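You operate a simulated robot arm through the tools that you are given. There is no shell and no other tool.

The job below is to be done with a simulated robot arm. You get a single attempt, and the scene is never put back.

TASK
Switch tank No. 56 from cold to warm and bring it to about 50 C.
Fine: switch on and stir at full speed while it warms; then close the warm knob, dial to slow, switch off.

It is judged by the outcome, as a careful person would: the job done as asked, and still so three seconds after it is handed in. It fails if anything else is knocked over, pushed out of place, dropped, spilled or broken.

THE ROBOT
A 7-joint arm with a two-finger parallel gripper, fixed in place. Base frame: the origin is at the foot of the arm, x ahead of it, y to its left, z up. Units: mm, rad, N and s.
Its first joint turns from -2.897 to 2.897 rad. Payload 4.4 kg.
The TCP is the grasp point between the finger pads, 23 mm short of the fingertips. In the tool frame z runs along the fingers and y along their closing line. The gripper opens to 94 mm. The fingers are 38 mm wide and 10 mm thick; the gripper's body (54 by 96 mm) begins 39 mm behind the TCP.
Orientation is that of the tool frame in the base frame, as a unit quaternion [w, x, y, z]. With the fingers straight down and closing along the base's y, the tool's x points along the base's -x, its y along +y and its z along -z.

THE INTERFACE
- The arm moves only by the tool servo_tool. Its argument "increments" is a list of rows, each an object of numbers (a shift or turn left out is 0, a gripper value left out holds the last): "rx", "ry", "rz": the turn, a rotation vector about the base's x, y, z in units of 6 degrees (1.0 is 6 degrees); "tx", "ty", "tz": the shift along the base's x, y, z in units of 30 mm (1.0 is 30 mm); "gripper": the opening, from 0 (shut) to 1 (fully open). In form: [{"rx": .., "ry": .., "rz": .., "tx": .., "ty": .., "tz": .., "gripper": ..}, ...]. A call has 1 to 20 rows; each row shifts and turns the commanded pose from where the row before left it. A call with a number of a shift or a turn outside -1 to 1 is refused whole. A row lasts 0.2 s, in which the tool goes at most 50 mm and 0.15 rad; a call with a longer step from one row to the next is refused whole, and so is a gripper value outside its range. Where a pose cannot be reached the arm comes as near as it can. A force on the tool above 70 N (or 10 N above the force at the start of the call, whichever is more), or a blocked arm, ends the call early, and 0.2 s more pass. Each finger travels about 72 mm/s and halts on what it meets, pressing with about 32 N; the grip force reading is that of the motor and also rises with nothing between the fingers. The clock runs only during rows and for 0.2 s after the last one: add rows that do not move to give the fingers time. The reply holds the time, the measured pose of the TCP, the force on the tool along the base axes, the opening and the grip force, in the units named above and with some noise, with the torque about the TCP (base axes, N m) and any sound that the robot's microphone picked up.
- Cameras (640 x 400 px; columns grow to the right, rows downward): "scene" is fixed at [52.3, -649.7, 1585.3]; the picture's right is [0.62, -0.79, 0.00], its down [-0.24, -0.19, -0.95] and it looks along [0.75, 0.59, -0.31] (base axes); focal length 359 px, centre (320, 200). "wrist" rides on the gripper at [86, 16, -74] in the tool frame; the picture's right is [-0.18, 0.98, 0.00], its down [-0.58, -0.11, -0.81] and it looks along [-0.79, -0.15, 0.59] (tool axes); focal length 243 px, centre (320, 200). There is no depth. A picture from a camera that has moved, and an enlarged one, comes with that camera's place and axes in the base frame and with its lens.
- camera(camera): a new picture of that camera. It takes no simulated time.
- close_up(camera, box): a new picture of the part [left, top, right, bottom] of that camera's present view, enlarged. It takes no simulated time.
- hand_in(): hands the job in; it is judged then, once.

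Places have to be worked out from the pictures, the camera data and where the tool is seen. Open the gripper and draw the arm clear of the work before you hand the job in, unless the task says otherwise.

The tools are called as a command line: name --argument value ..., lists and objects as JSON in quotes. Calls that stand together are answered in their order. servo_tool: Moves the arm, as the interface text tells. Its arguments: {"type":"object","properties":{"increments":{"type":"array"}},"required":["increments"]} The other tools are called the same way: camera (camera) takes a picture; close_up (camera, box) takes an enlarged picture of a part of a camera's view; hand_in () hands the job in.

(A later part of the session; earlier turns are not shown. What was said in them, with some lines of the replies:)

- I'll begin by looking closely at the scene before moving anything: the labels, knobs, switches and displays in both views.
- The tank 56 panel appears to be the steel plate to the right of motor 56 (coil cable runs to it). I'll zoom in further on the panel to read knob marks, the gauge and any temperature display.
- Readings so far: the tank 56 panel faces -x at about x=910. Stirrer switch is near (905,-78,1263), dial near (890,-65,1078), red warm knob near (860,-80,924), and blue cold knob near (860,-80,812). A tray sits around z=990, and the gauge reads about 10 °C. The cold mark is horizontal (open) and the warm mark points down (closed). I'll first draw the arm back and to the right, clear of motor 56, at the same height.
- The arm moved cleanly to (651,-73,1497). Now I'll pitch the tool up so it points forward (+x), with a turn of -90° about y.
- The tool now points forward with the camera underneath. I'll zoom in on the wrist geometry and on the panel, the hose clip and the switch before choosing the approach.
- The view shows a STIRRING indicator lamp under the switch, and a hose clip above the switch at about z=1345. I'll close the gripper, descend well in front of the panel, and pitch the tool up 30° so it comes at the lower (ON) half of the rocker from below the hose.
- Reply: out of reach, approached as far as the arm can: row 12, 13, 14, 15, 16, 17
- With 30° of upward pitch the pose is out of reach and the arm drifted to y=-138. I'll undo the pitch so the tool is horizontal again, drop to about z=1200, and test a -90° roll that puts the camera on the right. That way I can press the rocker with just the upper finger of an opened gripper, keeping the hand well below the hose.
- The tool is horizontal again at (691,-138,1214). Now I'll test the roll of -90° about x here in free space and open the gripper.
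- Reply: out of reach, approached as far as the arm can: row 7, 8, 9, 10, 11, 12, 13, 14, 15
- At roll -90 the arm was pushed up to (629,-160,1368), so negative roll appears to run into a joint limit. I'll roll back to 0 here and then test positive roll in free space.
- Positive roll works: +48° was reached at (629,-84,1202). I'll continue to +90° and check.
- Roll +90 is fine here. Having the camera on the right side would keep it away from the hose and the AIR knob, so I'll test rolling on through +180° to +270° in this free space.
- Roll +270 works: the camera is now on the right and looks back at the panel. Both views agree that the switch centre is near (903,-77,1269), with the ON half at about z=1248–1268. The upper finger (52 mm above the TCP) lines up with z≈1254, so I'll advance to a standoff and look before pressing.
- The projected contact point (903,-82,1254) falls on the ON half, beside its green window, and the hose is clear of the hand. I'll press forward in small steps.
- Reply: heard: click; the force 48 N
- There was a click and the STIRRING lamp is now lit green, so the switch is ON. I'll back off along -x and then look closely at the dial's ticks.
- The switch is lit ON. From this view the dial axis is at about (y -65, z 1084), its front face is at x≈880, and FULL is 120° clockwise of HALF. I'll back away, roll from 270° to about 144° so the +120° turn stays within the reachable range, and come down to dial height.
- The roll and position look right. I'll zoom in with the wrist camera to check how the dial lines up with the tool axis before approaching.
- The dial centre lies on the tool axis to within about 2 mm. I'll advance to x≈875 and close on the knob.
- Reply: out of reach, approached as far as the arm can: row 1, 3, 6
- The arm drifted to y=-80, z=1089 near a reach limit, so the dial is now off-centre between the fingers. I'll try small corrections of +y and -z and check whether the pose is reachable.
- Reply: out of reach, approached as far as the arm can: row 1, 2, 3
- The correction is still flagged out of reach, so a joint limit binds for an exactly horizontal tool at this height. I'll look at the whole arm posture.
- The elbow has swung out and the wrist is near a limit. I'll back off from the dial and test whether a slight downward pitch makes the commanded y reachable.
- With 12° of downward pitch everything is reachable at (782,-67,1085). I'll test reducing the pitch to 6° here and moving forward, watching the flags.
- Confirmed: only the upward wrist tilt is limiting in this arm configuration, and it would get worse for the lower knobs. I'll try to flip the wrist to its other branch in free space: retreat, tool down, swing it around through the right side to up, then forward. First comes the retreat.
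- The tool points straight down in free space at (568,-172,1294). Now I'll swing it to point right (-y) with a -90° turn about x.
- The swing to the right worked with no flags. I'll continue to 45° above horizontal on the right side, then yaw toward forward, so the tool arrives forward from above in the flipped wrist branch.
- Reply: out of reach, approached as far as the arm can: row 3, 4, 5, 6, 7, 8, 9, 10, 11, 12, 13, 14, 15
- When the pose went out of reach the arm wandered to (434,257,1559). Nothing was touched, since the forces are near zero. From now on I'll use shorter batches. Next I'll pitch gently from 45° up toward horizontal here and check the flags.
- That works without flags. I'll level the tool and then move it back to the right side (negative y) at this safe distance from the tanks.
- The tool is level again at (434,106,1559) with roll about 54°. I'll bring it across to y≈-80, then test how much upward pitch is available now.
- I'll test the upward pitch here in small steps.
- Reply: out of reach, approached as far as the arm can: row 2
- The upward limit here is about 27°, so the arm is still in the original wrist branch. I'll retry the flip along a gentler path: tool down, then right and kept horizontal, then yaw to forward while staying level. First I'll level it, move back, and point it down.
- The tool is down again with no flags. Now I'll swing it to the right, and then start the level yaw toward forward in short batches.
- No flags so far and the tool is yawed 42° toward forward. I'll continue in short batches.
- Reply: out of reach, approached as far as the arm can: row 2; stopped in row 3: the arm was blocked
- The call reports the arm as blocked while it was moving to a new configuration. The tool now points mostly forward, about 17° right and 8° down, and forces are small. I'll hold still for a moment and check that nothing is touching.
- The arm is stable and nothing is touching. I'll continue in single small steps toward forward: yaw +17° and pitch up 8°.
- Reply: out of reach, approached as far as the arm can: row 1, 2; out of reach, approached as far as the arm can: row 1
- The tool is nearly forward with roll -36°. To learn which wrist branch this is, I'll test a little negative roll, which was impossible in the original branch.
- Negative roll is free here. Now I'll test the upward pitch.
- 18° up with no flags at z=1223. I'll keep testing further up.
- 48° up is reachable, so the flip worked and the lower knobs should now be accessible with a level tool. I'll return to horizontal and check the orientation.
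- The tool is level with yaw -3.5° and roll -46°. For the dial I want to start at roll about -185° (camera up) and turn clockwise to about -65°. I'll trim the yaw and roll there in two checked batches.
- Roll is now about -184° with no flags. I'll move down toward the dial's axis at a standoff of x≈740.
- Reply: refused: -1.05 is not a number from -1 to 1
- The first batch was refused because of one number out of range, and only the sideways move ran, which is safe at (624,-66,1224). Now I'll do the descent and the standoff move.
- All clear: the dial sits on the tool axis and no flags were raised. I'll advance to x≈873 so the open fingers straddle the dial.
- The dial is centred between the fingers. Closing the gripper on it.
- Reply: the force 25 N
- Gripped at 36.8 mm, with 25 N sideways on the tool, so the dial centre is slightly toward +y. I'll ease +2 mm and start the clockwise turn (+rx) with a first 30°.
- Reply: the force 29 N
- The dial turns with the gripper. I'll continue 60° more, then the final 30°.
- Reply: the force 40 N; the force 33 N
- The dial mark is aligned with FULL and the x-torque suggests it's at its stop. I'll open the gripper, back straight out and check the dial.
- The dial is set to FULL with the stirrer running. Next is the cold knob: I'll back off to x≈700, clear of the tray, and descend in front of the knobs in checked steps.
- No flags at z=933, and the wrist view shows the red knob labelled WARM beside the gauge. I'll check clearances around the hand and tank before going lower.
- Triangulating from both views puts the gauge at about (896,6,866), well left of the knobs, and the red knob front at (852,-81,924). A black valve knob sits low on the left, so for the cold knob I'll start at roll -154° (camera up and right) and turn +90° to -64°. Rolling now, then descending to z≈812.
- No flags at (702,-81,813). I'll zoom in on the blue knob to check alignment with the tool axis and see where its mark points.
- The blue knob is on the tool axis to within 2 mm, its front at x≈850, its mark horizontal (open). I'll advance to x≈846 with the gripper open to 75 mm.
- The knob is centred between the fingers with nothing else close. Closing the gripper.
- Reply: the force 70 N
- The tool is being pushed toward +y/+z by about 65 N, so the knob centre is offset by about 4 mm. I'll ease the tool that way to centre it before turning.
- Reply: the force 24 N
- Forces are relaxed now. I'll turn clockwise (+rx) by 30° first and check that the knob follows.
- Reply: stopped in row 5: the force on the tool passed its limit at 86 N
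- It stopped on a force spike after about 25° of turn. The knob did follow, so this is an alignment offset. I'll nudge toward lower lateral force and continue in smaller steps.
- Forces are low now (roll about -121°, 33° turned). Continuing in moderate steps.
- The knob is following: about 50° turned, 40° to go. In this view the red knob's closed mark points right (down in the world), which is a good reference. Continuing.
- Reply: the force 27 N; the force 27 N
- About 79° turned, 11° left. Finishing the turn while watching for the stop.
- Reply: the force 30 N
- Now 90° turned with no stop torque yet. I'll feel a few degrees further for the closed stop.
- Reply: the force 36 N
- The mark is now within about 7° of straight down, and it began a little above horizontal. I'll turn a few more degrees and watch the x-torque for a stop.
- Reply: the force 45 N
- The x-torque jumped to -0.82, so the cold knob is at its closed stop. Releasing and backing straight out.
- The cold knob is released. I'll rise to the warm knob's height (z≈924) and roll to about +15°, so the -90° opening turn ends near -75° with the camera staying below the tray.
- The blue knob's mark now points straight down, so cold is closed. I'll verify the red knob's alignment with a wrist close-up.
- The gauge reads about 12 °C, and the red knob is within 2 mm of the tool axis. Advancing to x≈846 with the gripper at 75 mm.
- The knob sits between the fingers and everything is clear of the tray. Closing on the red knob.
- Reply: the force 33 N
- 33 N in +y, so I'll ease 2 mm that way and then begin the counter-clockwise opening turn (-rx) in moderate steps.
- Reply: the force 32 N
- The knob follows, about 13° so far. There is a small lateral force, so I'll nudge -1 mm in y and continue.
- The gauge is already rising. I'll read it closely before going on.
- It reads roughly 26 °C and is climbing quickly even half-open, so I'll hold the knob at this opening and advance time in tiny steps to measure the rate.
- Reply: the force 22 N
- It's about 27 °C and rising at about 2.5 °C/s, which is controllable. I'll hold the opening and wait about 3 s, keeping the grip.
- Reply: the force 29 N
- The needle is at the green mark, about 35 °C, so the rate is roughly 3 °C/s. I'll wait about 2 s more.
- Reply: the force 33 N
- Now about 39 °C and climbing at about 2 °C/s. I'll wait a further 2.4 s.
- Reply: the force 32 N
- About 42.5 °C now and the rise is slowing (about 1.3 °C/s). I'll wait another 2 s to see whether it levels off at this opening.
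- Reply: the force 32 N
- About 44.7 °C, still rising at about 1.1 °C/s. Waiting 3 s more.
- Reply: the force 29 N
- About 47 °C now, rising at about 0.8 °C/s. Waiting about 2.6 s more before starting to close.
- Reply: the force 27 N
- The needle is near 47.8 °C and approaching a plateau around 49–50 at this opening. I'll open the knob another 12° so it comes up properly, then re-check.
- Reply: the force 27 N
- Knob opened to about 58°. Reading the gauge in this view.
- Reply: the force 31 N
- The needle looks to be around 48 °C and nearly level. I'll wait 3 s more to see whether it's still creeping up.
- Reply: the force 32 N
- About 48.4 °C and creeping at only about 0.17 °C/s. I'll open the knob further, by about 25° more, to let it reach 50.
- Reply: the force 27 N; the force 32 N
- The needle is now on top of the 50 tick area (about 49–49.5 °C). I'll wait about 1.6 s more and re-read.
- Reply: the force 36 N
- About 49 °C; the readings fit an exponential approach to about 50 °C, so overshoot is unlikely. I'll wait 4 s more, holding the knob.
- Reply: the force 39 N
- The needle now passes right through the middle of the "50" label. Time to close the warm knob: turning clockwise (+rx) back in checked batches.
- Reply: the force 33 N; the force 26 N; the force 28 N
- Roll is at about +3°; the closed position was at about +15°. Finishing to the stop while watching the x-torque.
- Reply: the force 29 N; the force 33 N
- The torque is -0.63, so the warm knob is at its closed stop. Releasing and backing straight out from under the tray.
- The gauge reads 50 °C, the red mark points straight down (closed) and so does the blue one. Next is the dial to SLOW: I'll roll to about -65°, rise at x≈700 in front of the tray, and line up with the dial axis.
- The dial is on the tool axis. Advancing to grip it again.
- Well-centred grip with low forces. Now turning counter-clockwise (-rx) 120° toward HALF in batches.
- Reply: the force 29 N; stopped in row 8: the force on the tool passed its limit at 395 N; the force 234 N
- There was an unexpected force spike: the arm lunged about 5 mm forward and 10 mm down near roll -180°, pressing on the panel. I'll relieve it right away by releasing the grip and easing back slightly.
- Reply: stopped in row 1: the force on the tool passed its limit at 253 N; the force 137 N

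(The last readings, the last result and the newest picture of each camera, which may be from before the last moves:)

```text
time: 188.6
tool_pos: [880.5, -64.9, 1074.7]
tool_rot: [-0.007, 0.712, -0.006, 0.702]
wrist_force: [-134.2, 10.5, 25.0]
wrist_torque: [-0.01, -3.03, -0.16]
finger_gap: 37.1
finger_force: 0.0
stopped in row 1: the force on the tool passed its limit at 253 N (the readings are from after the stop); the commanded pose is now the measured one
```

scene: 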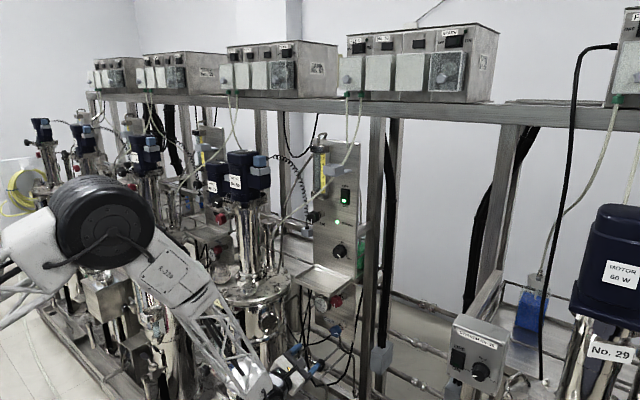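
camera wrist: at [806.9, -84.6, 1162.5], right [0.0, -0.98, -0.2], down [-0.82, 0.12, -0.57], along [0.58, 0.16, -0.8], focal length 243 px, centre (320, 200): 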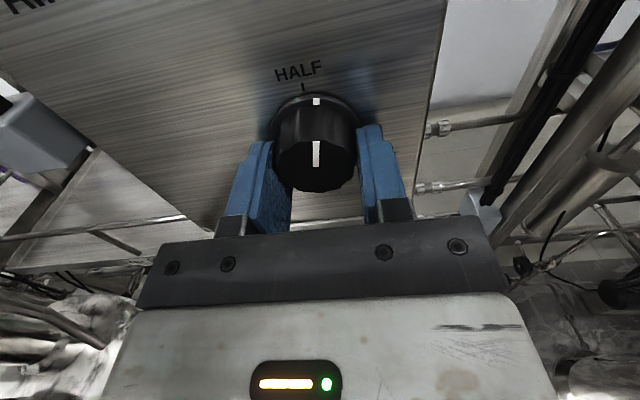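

Force is dropping (134 N). Continuing to ease back and release.

servo_tool --increments '[{"tx": -0.3, "gripper": 0.6}, {"tx": -0.2}, {}]'

camera --camera "wrist"

camera --camera "scene"

```text
time: 189.4
tool_pos: [866.2, -65.1, 1073.1]
tool_rot: [-0.007, 0.713, -0.006, 0.701]
wrist_force: [0.1, 0.3, -0.5]
wrist_torque: [0.03, 0.05, 0.04]
finger_gap: 56.7
finger_force: 0.0
```

```text
taken
camera wrist: at [794.4, -84.7, 1160.4], right [0.0, -0.98, -0.2], down [-0.82, 0.12, -0.56], along [0.58, 0.16, -0.8], focal length 243 px, centre (320, 200)
```

wrist: 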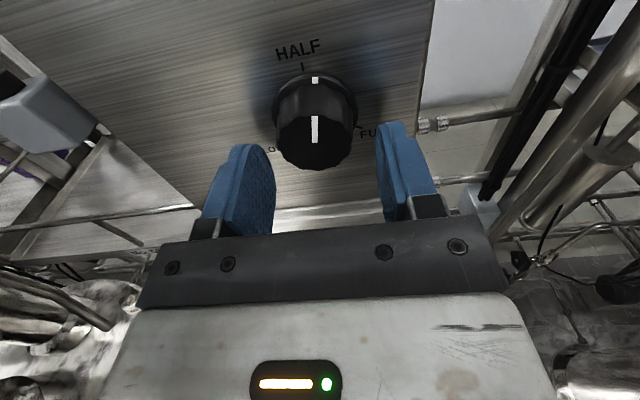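

```text
taken
```

scene: 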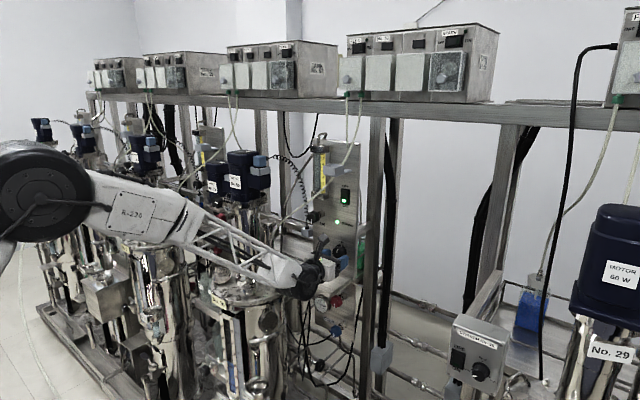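

Force is back to zero. The dial looks intact with its mark just clockwise of HALF, and the lamp and switch are still on. I'll back out, re-centre to z=1084, roll back to about -65°, and inspect the dial and panel.

servo_tool --increments '[{"tx": -1}, {"tx": -1}, {"tx": -1}, {"tz": 0.37}, {}]'

servo_tool --increments '[{"rx": 1}, {"rx": 1}, {"rx": 1}, {"rx": 1}, {"rx": 1}, {"rx": 1}, {"rx": 1}, {"rx": 1}, {"rx": 1}, {"rx": 1}, {}]'

servo_tool --increments '[{"rx": 1}, {"rx": 1}, {"rx": 1}, {"rx": 1}, {"rx": 1}, {"rx": 1}, {"rx": 1}, {"rx": 1}, {"rx": 1}, {}]'

close_up --camera "scene" --box '[300, 230, 370, 274]'

close_up --camera "wrist" --box '[240, 0, 400, 100]'

```text
time: 190.6
tool_pos: [777.5, -65.1, 1083.8]
tool_rot: [-0.007, 0.714, -0.007, 0.7]
wrist_force: [0.6, -0.1, 0.0]
wrist_torque: [0.01, 0.03, -0.01]
finger_gap: 56.4
finger_force: 0.1
```

```text
time: 193.0
tool_pos: [777.1, -66.1, 1084.4]
tool_rot: [-0.363, 0.614, -0.357, 0.603]
wrist_force: [0.7, 0.0, 0.6]
wrist_torque: [0.02, 0.01, 0.0]
finger_gap: 56.4
finger_force: 0.0
```

```text
time: 195.2
tool_pos: [777.9, -66.2, 1083.6]
tool_rot: [0.603, -0.382, 0.592, -0.375]
wrist_force: [0.2, 0.1, 0.1]
wrist_torque: [-0.02, -0.01, -0.02]
finger_gap: 56.7
finger_force: 0.1
```

```text
9.09 times, centred on (335, 252) of scene
camera zoom: at [52.3, -649.7, 1585.3], right [0.62, -0.79, 0.0], down [-0.24, -0.19, -0.95], along [0.75, 0.59, -0.31], focal length 3265 px, centre (184, -273)
```

zoom: 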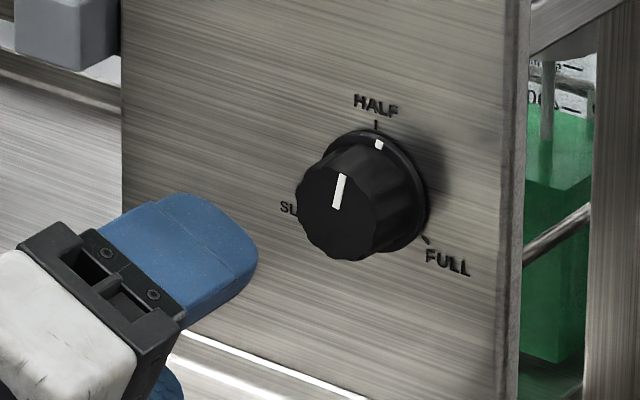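

```text
4.00 times, centred on (320, 50) of wrist
camera zoom: at [704.6, -139.4, 1032.2], right [0.0, 0.58, -0.81], down [-0.82, 0.47, 0.34], along [0.58, 0.66, 0.48], focal length 970 px, centre (320, 800)
```

zoom: 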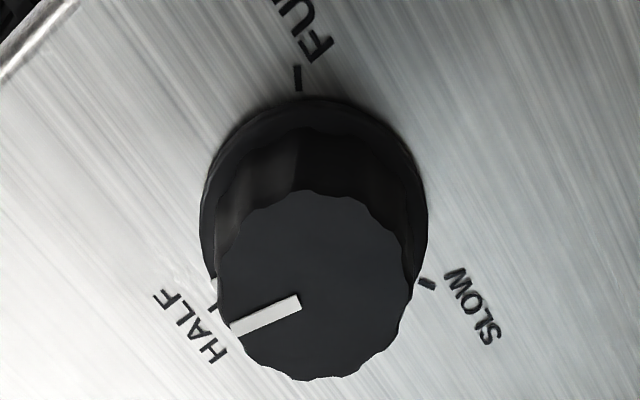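

The dial and panel are unharmed; the mark sits about 8° clockwise of HALF. I'll do the rest of the turn in shorter strokes, with roll between -65° and -135° only, well away from that limit. Advancing and gripping again.

servo_tool --increments '[{"rz": -0.16, "gripper": 0.8}, {"tx": 1}, {"tx": 1}, {"tx": 0.7}, {"tx": 0.5}, {}]'

servo_tool --increments '[{"gripper": 0}, {}, {}, {}, {}]'

servo_tool --increments '[{"rx": -0.8}, {"rx": -0.8}, {"rx": -0.8}, {"rx": -0.8}, {}]'

```text
time: 196.6
tool_pos: [874.1, -66.5, 1083.0]
tool_rot: [0.599, -0.378, 0.594, -0.381]
wrist_force: [-0.3, -0.4, 0.3]
wrist_torque: [0.0, -0.01, 0.01]
finger_gap: 75.4
finger_force: 0.1
```

```text
time: 197.8
tool_pos: [872.8, -67.5, 1084.5]
tool_rot: [0.599, -0.377, 0.594, -0.383]
wrist_force: [0.7, -16.3, 20.4]
wrist_torque: [0.05, -0.46, -0.44]
finger_gap: 36.4
finger_force: 45.3
```

```text
time: 199.0
tool_pos: [873.0, -66.7, 1085.3]
tool_rot: [0.528, -0.473, 0.521, -0.475]
wrist_force: [6.5, -23.1, 26.4]
wrist_torque: [0.03, -0.59, -0.65]
finger_gap: 36.6
finger_force: 44.9
```

Turning fine. I'll nudge slightly to reduce lateral force and continue in small batches.

servo_tool --increments '[{"rx": -0.8, "ty": -0.02, "tz": 0.03}, {"rx": -0.8}, {"rx": -0.8}, {"rx": -0.8}, {}]'

servo_tool --increments '[{"rx": -0.8}, {"rx": -0.8}, {"rx": -0.8}, {"rx": -0.8}, {}]'

servo_tool --increments '[{"rx": -0.8}, {"rx": -0.8}, {"rx": -0.8}, {}]'

camera --camera "wrist"

```text
time: 200.2
tool_pos: [873.8, -66.2, 1084.8]
tool_rot: [-0.442, 0.553, -0.435, 0.556]
wrist_force: [18.2, -14.7, 16.2]
wrist_torque: [-0.01, -0.43, -0.29]
finger_gap: 36.4
finger_force: 44.6
```

```text
time: 201.4
tool_pos: [872.6, -65.5, 1085.0]
tool_rot: [-0.342, 0.619, -0.338, 0.62]
wrist_force: [13.6, -7.2, 18.9]
wrist_torque: [0.01, -0.34, -0.08]
finger_gap: 36.5
finger_force: 45.1
```

```text
time: 202.4
tool_pos: [873.1, -66.8, 1085.5]
tool_rot: [-0.263, 0.657, -0.257, 0.658]
wrist_force: [-6.9, 0.8, 21.7]
wrist_torque: [0.01, -0.69, -0.06]
finger_gap: 36.4
finger_force: 44.8
```

```text
taken
camera wrist: at [799.0, -138.8, 1137.3], right [0.01, -0.59, -0.81], down [-0.81, 0.47, -0.35], along [0.59, 0.65, -0.48], focal length 243 px, centre (320, 200)
```

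wrist: 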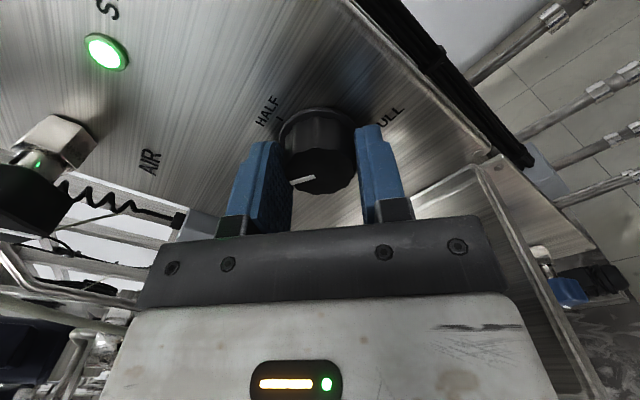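

72° turned (mark now about -64°). I'll open the fingers, rotate back around the dial without moving away, and regrip for the last stroke.

servo_tool --increments '[{"gripper": 0.8}, {}, {}, {}, {"rx": 0.9}, {"rx": 0.9}, {"rx": 0.9}, {"rx": 0.9}, {"rx": 0.9}, {"rx": 0.9}, {"rx": 0.9}, {"rx": 0.9}, {"rx": 0.9}, {"rx": 0.9}, {"rx": 0.9}, {"rx": 0.9}, {"rx": 0.9}, {}]'

close_up --camera "wrist" --box '[240, 60, 400, 210]'

```text
time: 206.2
tool_pos: [873.2, -65.9, 1084.7]
tool_rot: [0.593, -0.387, 0.589, -0.39]
wrist_force: [0.0, -0.2, 0.9]
wrist_torque: [-0.01, -0.01, -0.01]
finger_gap: 75.1
finger_force: 0.0
```

```text
2.67 times, centred on (320, 135) of wrist
camera zoom: at [799.2, -140.3, 1035.5], right [0.01, 0.56, -0.83], down [-0.81, 0.49, 0.32], along [0.59, 0.67, 0.46], focal length 647 px, centre (320, 373)
```

zoom: 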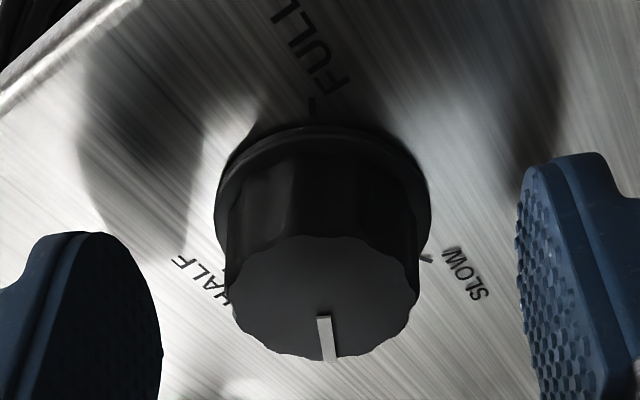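

The mark is midway between HALF and SLOW. Gripping again and turning the last ~56° counter-clockwise.

servo_tool --increments '[{"gripper": 0}, {}, {}, {}, {}]'

servo_tool --increments '[{"rx": -0.8}, {"rx": -0.8}, {"rx": -0.8}, {"rx": -0.8}, {"rx": -0.8}, {}]'

servo_tool --increments '[{"rx": -0.8}, {"rx": -0.8}, {"rx": -0.8}, {"rx": -0.8}, {"rx": -0.8}, {}]'

camera --camera "wrist"

```text
time: 207.4
tool_pos: [872.9, -65.9, 1084.8]
tool_rot: [0.593, -0.387, 0.588, -0.391]
wrist_force: [1.4, 3.4, -5.8]
wrist_torque: [-0.03, 0.16, 0.08]
finger_gap: 36.8
finger_force: 44.8
```

```text
time: 208.8
tool_pos: [871.6, -66.7, 1084.1]
tool_rot: [-0.499, 0.503, -0.494, 0.504]
wrist_force: [-8.9, 17.8, -1.0]
wrist_torque: [0.0, 0.04, 0.61]
finger_gap: 37.0
finger_force: 45.1
```

```text
time: 210.2
tool_pos: [873.8, -66.8, 1085.5]
tool_rot: [-0.384, 0.595, -0.379, 0.596]
wrist_force: [-22.6, 8.6, 3.3]
wrist_torque: [-0.04, 0.07, 0.45]
finger_gap: 36.9
finger_force: 45.3
```

```text
taken
camera wrist: at [799.2, -153.2, 1106.4], right [0.01, -0.24, -0.97], down [-0.81, 0.57, -0.15], along [0.59, 0.79, -0.19], focal length 243 px, centre (320, 200)
```

wrist: 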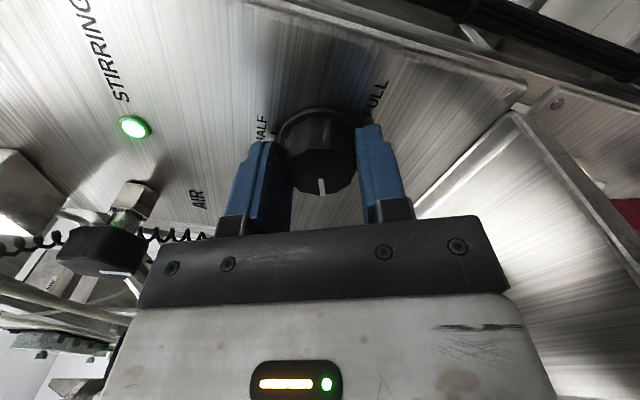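

About 48° turned in this stroke, so the mark should be near -112°. A few more degrees to the SLOW stop.

servo_tool --increments '[{"rx": -0.7}, {"rx": -0.6}]'

servo_tool --increments '[{"rx": -0.4}, {}]'

```text
time: 210.8
tool_pos: [872.5, -66.3, 1085.3]
tool_rot: [-0.342, 0.62, -0.338, 0.62]
wrist_force: [-21.7, 9.7, 5.8]
wrist_torque: [-0.03, -0.08, 0.18]
finger_gap: 36.7
finger_force: 44.8
```

```text
time: 211.4
tool_pos: [873.4, -66.6, 1084.8]
tool_rot: [-0.33, 0.627, -0.324, 0.627]
wrist_force: [-13.2, 11.3, 7.8]
wrist_torque: [0.33, -0.13, 0.26]
finger_gap: 36.6
finger_force: 45.0
```

The torque is starting to rise (0.33). One more small nudge to be firmly at SLOW.

servo_tool --increments '[{"rx": -0.35}, {}]'

servo_tool --increments '[{"gripper": 0.8}, {}, {}, {}, {"tx": -0.7}, {"tx": -1}, {"tx": -1}, {"tx": -1}, {}]'

close_up --camera "scene" --box '[300, 230, 370, 274]'

close_up --camera "wrist" --box '[200, 0, 440, 150]'

close_up --camera "scene" --box '[305, 285, 353, 315]'

```text
time: 212.0
tool_pos: [873.5, -67.1, 1086.2]
tool_rot: [-0.319, 0.632, -0.312, 0.633]
wrist_force: [-9.0, 0.4, 10.9]
wrist_torque: [0.31, -0.24, -0.03]
finger_gap: 36.7
finger_force: 45.4
```

```text
time: 214.0
tool_pos: [761.3, -66.8, 1085.2]
tool_rot: [-0.319, 0.633, -0.312, 0.633]
wrist_force: [-0.6, -0.2, -0.7]
wrist_torque: [0.02, -0.01, 0.02]
finger_gap: 75.0
finger_force: 0.1
```

```text
9.09 times, centred on (335, 252) of scene
camera zoom: at [52.3, -649.7, 1585.3], right [0.62, -0.79, 0.0], down [-0.24, -0.19, -0.95], along [0.75, 0.59, -0.31], focal length 3265 px, centre (184, -273)
```

zoom: 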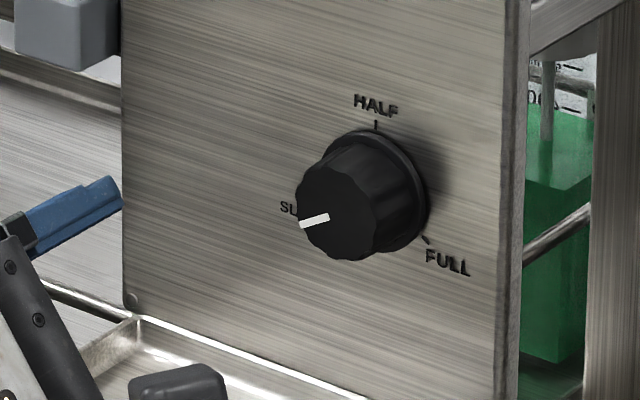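

```text
2.67 times, centred on (320, 75) of wrist
camera zoom: at [687.4, -147.2, 1123.7], right [0.01, -0.44, -0.9], down [-0.81, 0.52, -0.27], along [0.59, 0.73, -0.36], focal length 647 px, centre (320, 533)
```

zoom: 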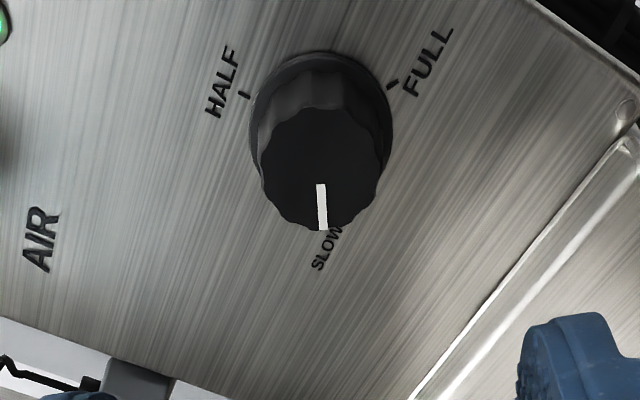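

```text
13.33 times, centred on (329, 300) of scene
camera zoom: at [52.3, -649.7, 1585.3], right [0.62, -0.79, 0.0], down [-0.24, -0.19, -0.95], along [0.75, 0.59, -0.31], focal length 4789 px, centre (200, -1133)
```

zoom: 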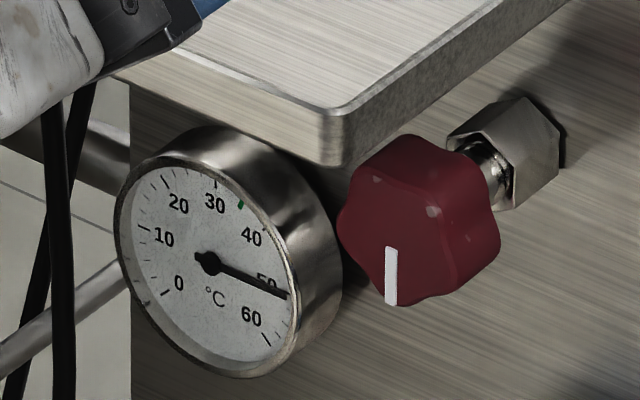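

The dial points to SLOW, the gauge still reads 50 °C, and both valves are closed. Last is the stirrer switch: I'll roll to -90° (fingers vertical, camera right), open fully, and rise to z≈1229 so the upper finger faces the OFF half.

servo_tool --increments '[{"tx": -0.8, "gripper": 1}, {"rx": 1}, {"rx": 1}, {"rx": 1}, {"rx": 1}, {"rx": 1}, {"rx": 1}, {"rx": 0.08}, {"tz": 1, "ty": -0.25}, {"tz": 1, "ty": -0.25}, {"tz": 1}, {"tz": 1}, {"tz": 0.8}, {}]'

camera --camera "wrist"

close_up --camera "scene" --box '[220, 130, 400, 242]'

```text
time: 217.0
tool_pos: [738.4, -81.4, 1227.7]
tool_rot: [-0.501, 0.502, -0.495, 0.503]
wrist_force: [-0.5, 0.4, 0.0]
wrist_torque: [0.0, 0.0, 0.03]
finger_gap: 94.1
finger_force: 0.2
```

```text
taken
camera wrist: at [664.4, -168.8, 1212.8], right [0.01, 0.18, -0.98], down [-0.81, 0.58, 0.1], along [0.59, 0.8, 0.15], focal length 243 px, centre (320, 200)
```

wrist: 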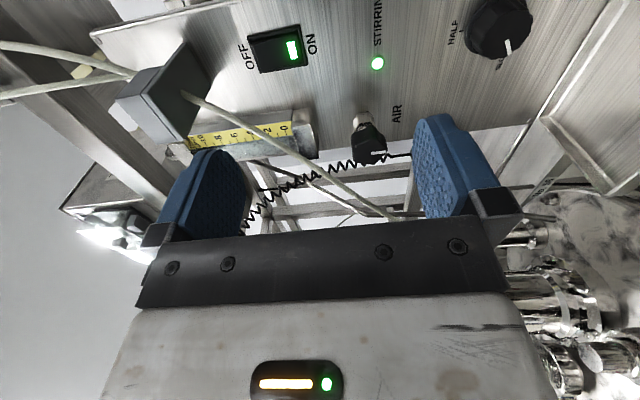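

```text
3.56 times, centred on (310, 186) of scene
camera zoom: at [52.3, -649.7, 1585.3], right [0.62, -0.79, 0.0], down [-0.24, -0.19, -0.95], along [0.75, 0.59, -0.31], focal length 1277 px, centre (356, 250)
```

zoom: 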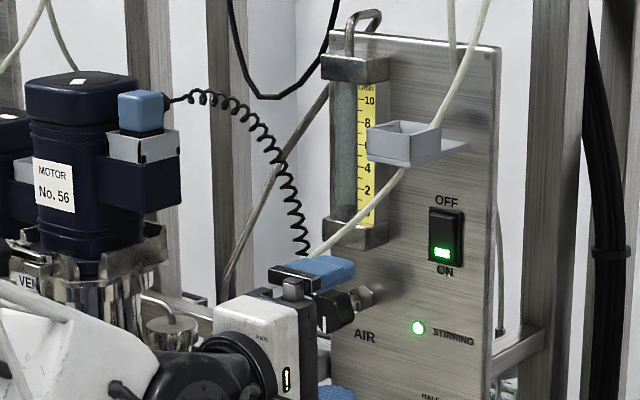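

The projected contact point (898,-81,1280) lands on the OFF half, and the hose stays about 28 mm clear of the finger and hand. Advancing to just short of the rocker, then pressing in 3 mm steps.

servo_tool --increments '[{"tx": 1}, {"tx": 1}, {"tx": 1}, {"tx": 0.7}, {"tx": 0.4}, {}]'

camera --camera "wrist"

close_up --camera "scene" --box '[280, 150, 376, 210]'

```text
time: 218.4
tool_pos: [862.9, -80.8, 1229.1]
tool_rot: [-0.501, 0.501, -0.495, 0.503]
wrist_force: [0.3, -0.8, 0.1]
wrist_torque: [0.01, -0.03, 0.02]
finger_gap: 94.0
finger_force: 0.0
```

```text
taken
camera wrist: at [787.7, -169.4, 1213.2], right [0.01, 0.18, -0.98], down [-0.81, 0.58, 0.1], along [0.59, 0.8, 0.15], focal length 243 px, centre (320, 200)
```

wrist: 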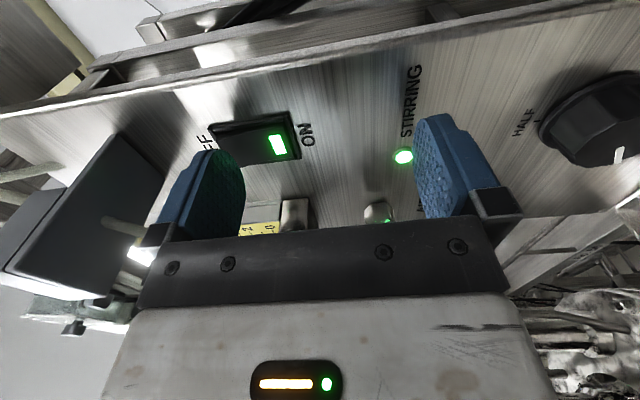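

```text
6.67 times, centred on (328, 180) of scene
camera zoom: at [52.3, -649.7, 1585.3], right [0.62, -0.79, 0.0], down [-0.24, -0.19, -0.95], along [0.75, 0.59, -0.31], focal length 2394 px, centre (267, 333)
```

zoom: 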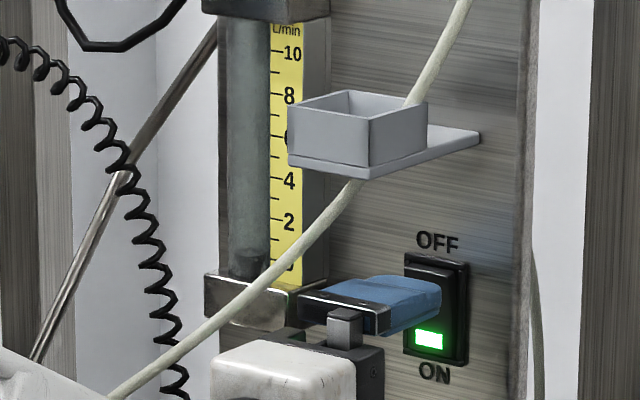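

The finger is right in front of the OFF half. Pressing now.

servo_tool --increments '[{"tx": 0.12}, {"tx": 0.1}, {"tx": 0.1}, {"tx": 0.1}]'

camera --camera "wrist"

```text
time: 219.4
tool_pos: [873.8, -81.7, 1229.3]
tool_rot: [-0.5, 0.501, -0.495, 0.503]
wrist_force: [-2.8, -0.6, -0.8]
wrist_torque: [0.0, -0.14, -0.02]
finger_gap: 94.2
finger_force: 0.1
heard: click
```

```text
taken
camera wrist: at [799.8, -169.5, 1212.9], right [0.01, 0.18, -0.98], down [-0.81, 0.58, 0.1], along [0.59, 0.8, 0.15], focal length 243 px, centre (320, 200)
```

wrist: 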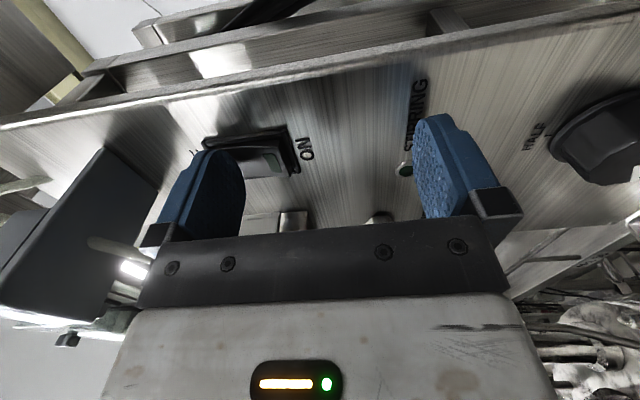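

There was a click and the STIRRING lamp is out, so the switch is OFF. Backing straight out, well clear of the panel.

servo_tool --increments '[{"tx": -0.5}, {"tx": -1}, {"tx": -1}, {"tx": -1}, {"tx": -1}, {"tx": -1}, {"tx": -1}, {}]'

camera --camera "scene"

close_up --camera "scene" --box '[300, 170, 380, 220]'

close_up --camera "scene" --box '[300, 230, 370, 274]'

close_up --camera "scene" --box '[300, 285, 364, 340]'

camera --camera "wrist"

```text
time: 221.2
tool_pos: [679.0, -81.4, 1228.8]
tool_rot: [-0.501, 0.501, -0.495, 0.503]
wrist_force: [0.3, 0.5, 0.2]
wrist_torque: [0.02, 0.0, -0.05]
finger_gap: 93.9
finger_force: 0.1
```

```text
taken
```

scene: 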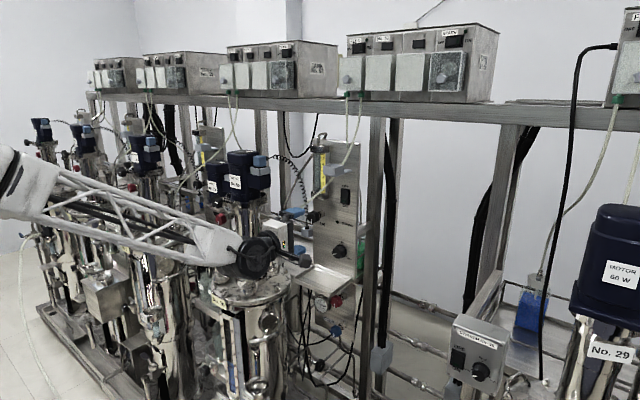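

```text
8.00 times, centred on (340, 195) of scene
camera zoom: at [52.3, -649.7, 1585.3], right [0.62, -0.79, 0.0], down [-0.24, -0.19, -0.95], along [0.75, 0.59, -0.31], focal length 2873 px, centre (160, 240)
```

zoom: 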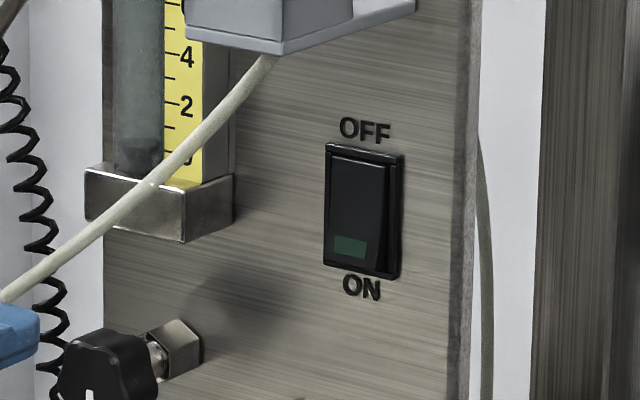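

```text
9.09 times, centred on (335, 252) of scene
camera zoom: at [52.3, -649.7, 1585.3], right [0.62, -0.79, 0.0], down [-0.24, -0.19, -0.95], along [0.75, 0.59, -0.31], focal length 3265 px, centre (184, -273)
```

zoom: 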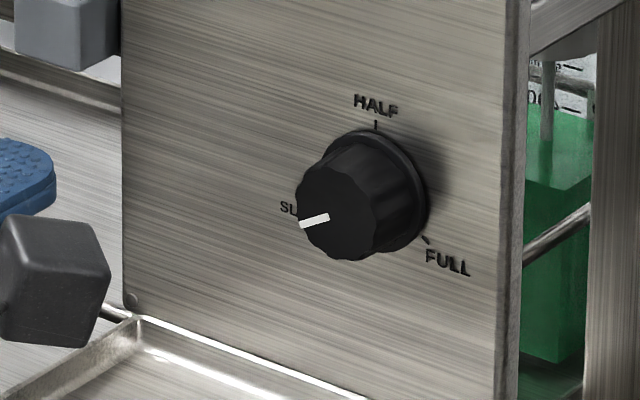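

```text
7.27 times, centred on (332, 312) of scene
camera zoom: at [52.3, -649.7, 1585.3], right [0.62, -0.79, 0.0], down [-0.24, -0.19, -0.95], along [0.75, 0.59, -0.31], focal length 2612 px, centre (233, -618)
```

zoom: 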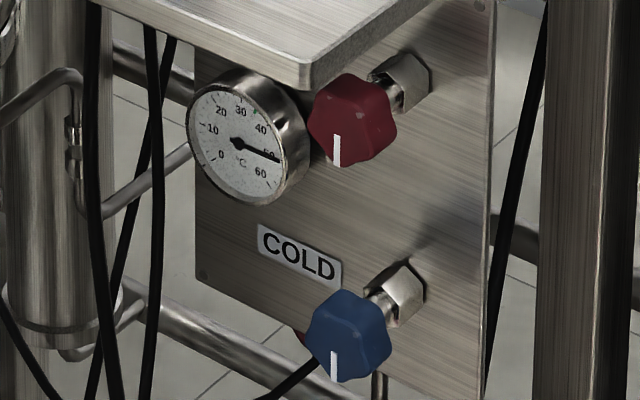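

```text
taken
camera wrist: at [604.6, -169.1, 1213.1], right [0.01, 0.18, -0.98], down [-0.81, 0.58, 0.1], along [0.59, 0.8, 0.15], focal length 243 px, centre (320, 200)
```

wrist: 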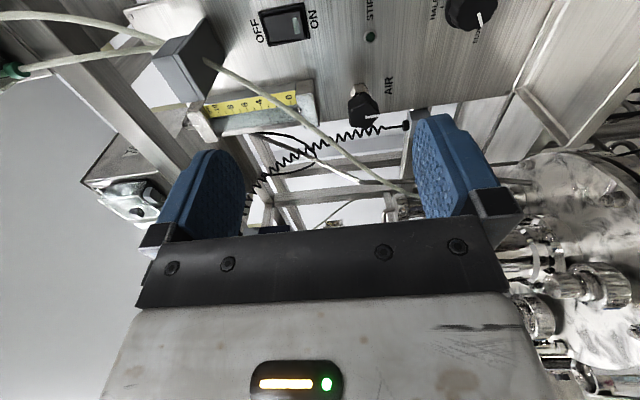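

Everything reads right: switch OFF, lamp out, gauge at 50 °C, and both valve marks straight down. I'll double-check the dial's alignment with the SLOW tick up close.

close_up --camera "wrist" --box '[420, 0, 530, 69]'

close_up --camera "scene" --box '[324, 238, 356, 258]'

```text
5.80 times, centred on (475, 34) of wrist
camera zoom: at [604.6, -169.1, 1213.1], right [0.01, 0.18, -0.98], down [-0.81, 0.58, 0.1], along [0.59, 0.8, 0.15], focal length 1406 px, centre (-579, 1159)
```

zoom: 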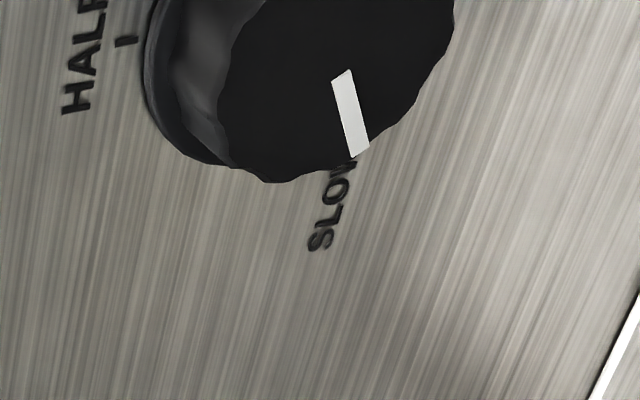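

```text
16.00 times, centred on (340, 248) of scene
camera zoom: at [52.3, -649.7, 1585.3], right [0.62, -0.79, 0.0], down [-0.24, -0.19, -0.95], along [0.75, 0.59, -0.31], focal length 5747 px, centre (0, -568)
```

zoom: 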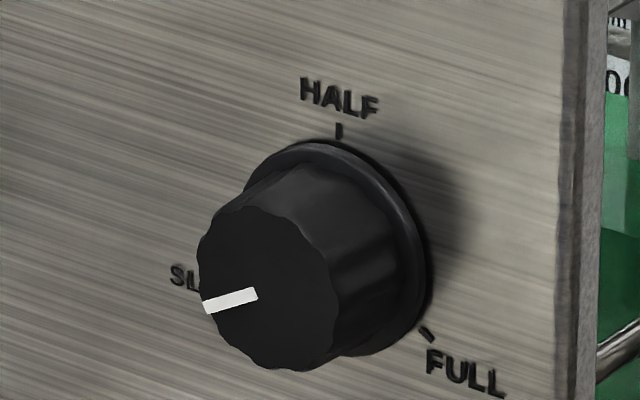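

The dial mark works out to 119° counter-clockwise of HALF, which is on the SLOW tick. I'll draw the arm further back with the gripper open, then do a final check.

servo_tool --increments '[{"tx": -1, "ty": -0.5}, {"tx": -1, "ty": -0.5}, {"tx": -1, "ty": -0.5}, {"tx": -1, "ty": -0.5}, {}, {}]'

camera --camera "scene"

close_up --camera "scene" --box '[260, 120, 400, 340]'

close_up --camera "scene" --box '[305, 285, 353, 315]'

```text
time: 222.6
tool_pos: [558.0, -142.4, 1227.4]
tool_rot: [-0.501, 0.502, -0.494, 0.503]
wrist_force: [0.4, 0.1, -0.1]
wrist_torque: [0.01, 0.0, 0.01]
finger_gap: 93.9
finger_force: 0.0
```

```text
taken
```

scene: 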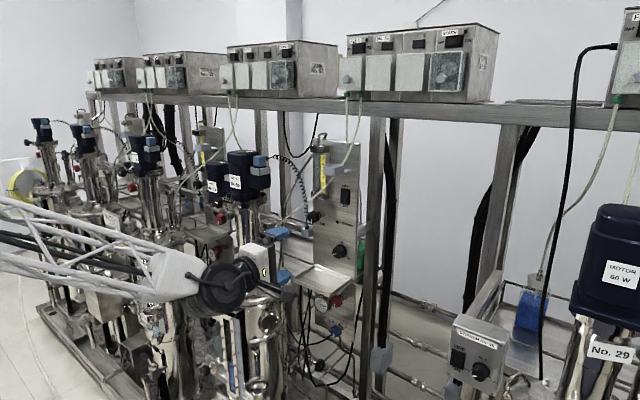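

```text
1.82 times, centred on (330, 230) of scene
camera zoom: at [52.3, -649.7, 1585.3], right [0.62, -0.79, 0.0], down [-0.24, -0.19, -0.95], along [0.75, 0.59, -0.31], focal length 653 px, centre (302, 146)
```

zoom: 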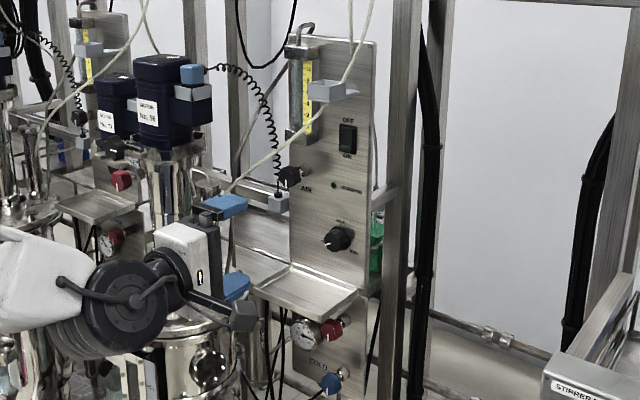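

```text
13.33 times, centred on (329, 300) of scene
camera zoom: at [52.3, -649.7, 1585.3], right [0.62, -0.79, 0.0], down [-0.24, -0.19, -0.95], along [0.75, 0.59, -0.31], focal length 4789 px, centre (200, -1133)
```

zoom: 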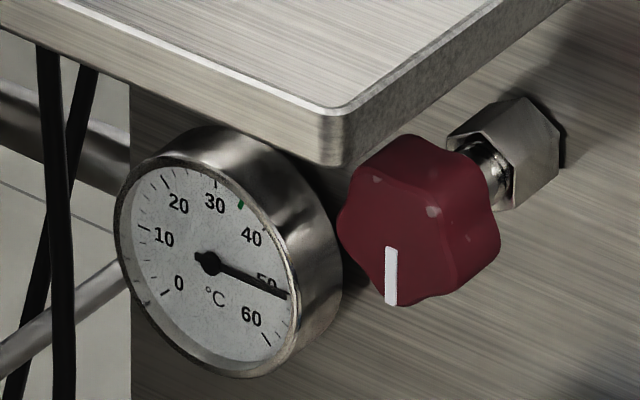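

The gauge holds at 50 °C. The cold and warm knobs are closed, the dial is at SLOW, the switch is OFF with its lamp out, and the arm is clear with the gripper open and nothing displaced. Handing in.

hand_in

```text
The job is handed in.
```

Tank No. 56 is switched from cold to warm, and its gauge read 50 °C and was steady when I handed in.

- **Stirring:** I switched the stirrer on and set the dial to full before opening the warm knob, and left it there while the tank warmed.
- **Valves:** The cold knob is closed. I opened the warm knob until the gauge reached 50 °C, then closed it. Both marks point straight down.
- **Final settings:** The dial is on SLOW, the switch is OFF, and the STIRRING lamp is out.

**Force spike on the dial:** While I was turning the dial back, the arm lunged about 5 mm forward and pressed on the panel with up to 395 N. I released it straight away and backed off. In the close-ups the dial and panel look undamaged, and the dial turned normally afterwards.

Nothing looked knocked over, moved or spilled in the last pictures. The arm is clear of the work with the gripper open.
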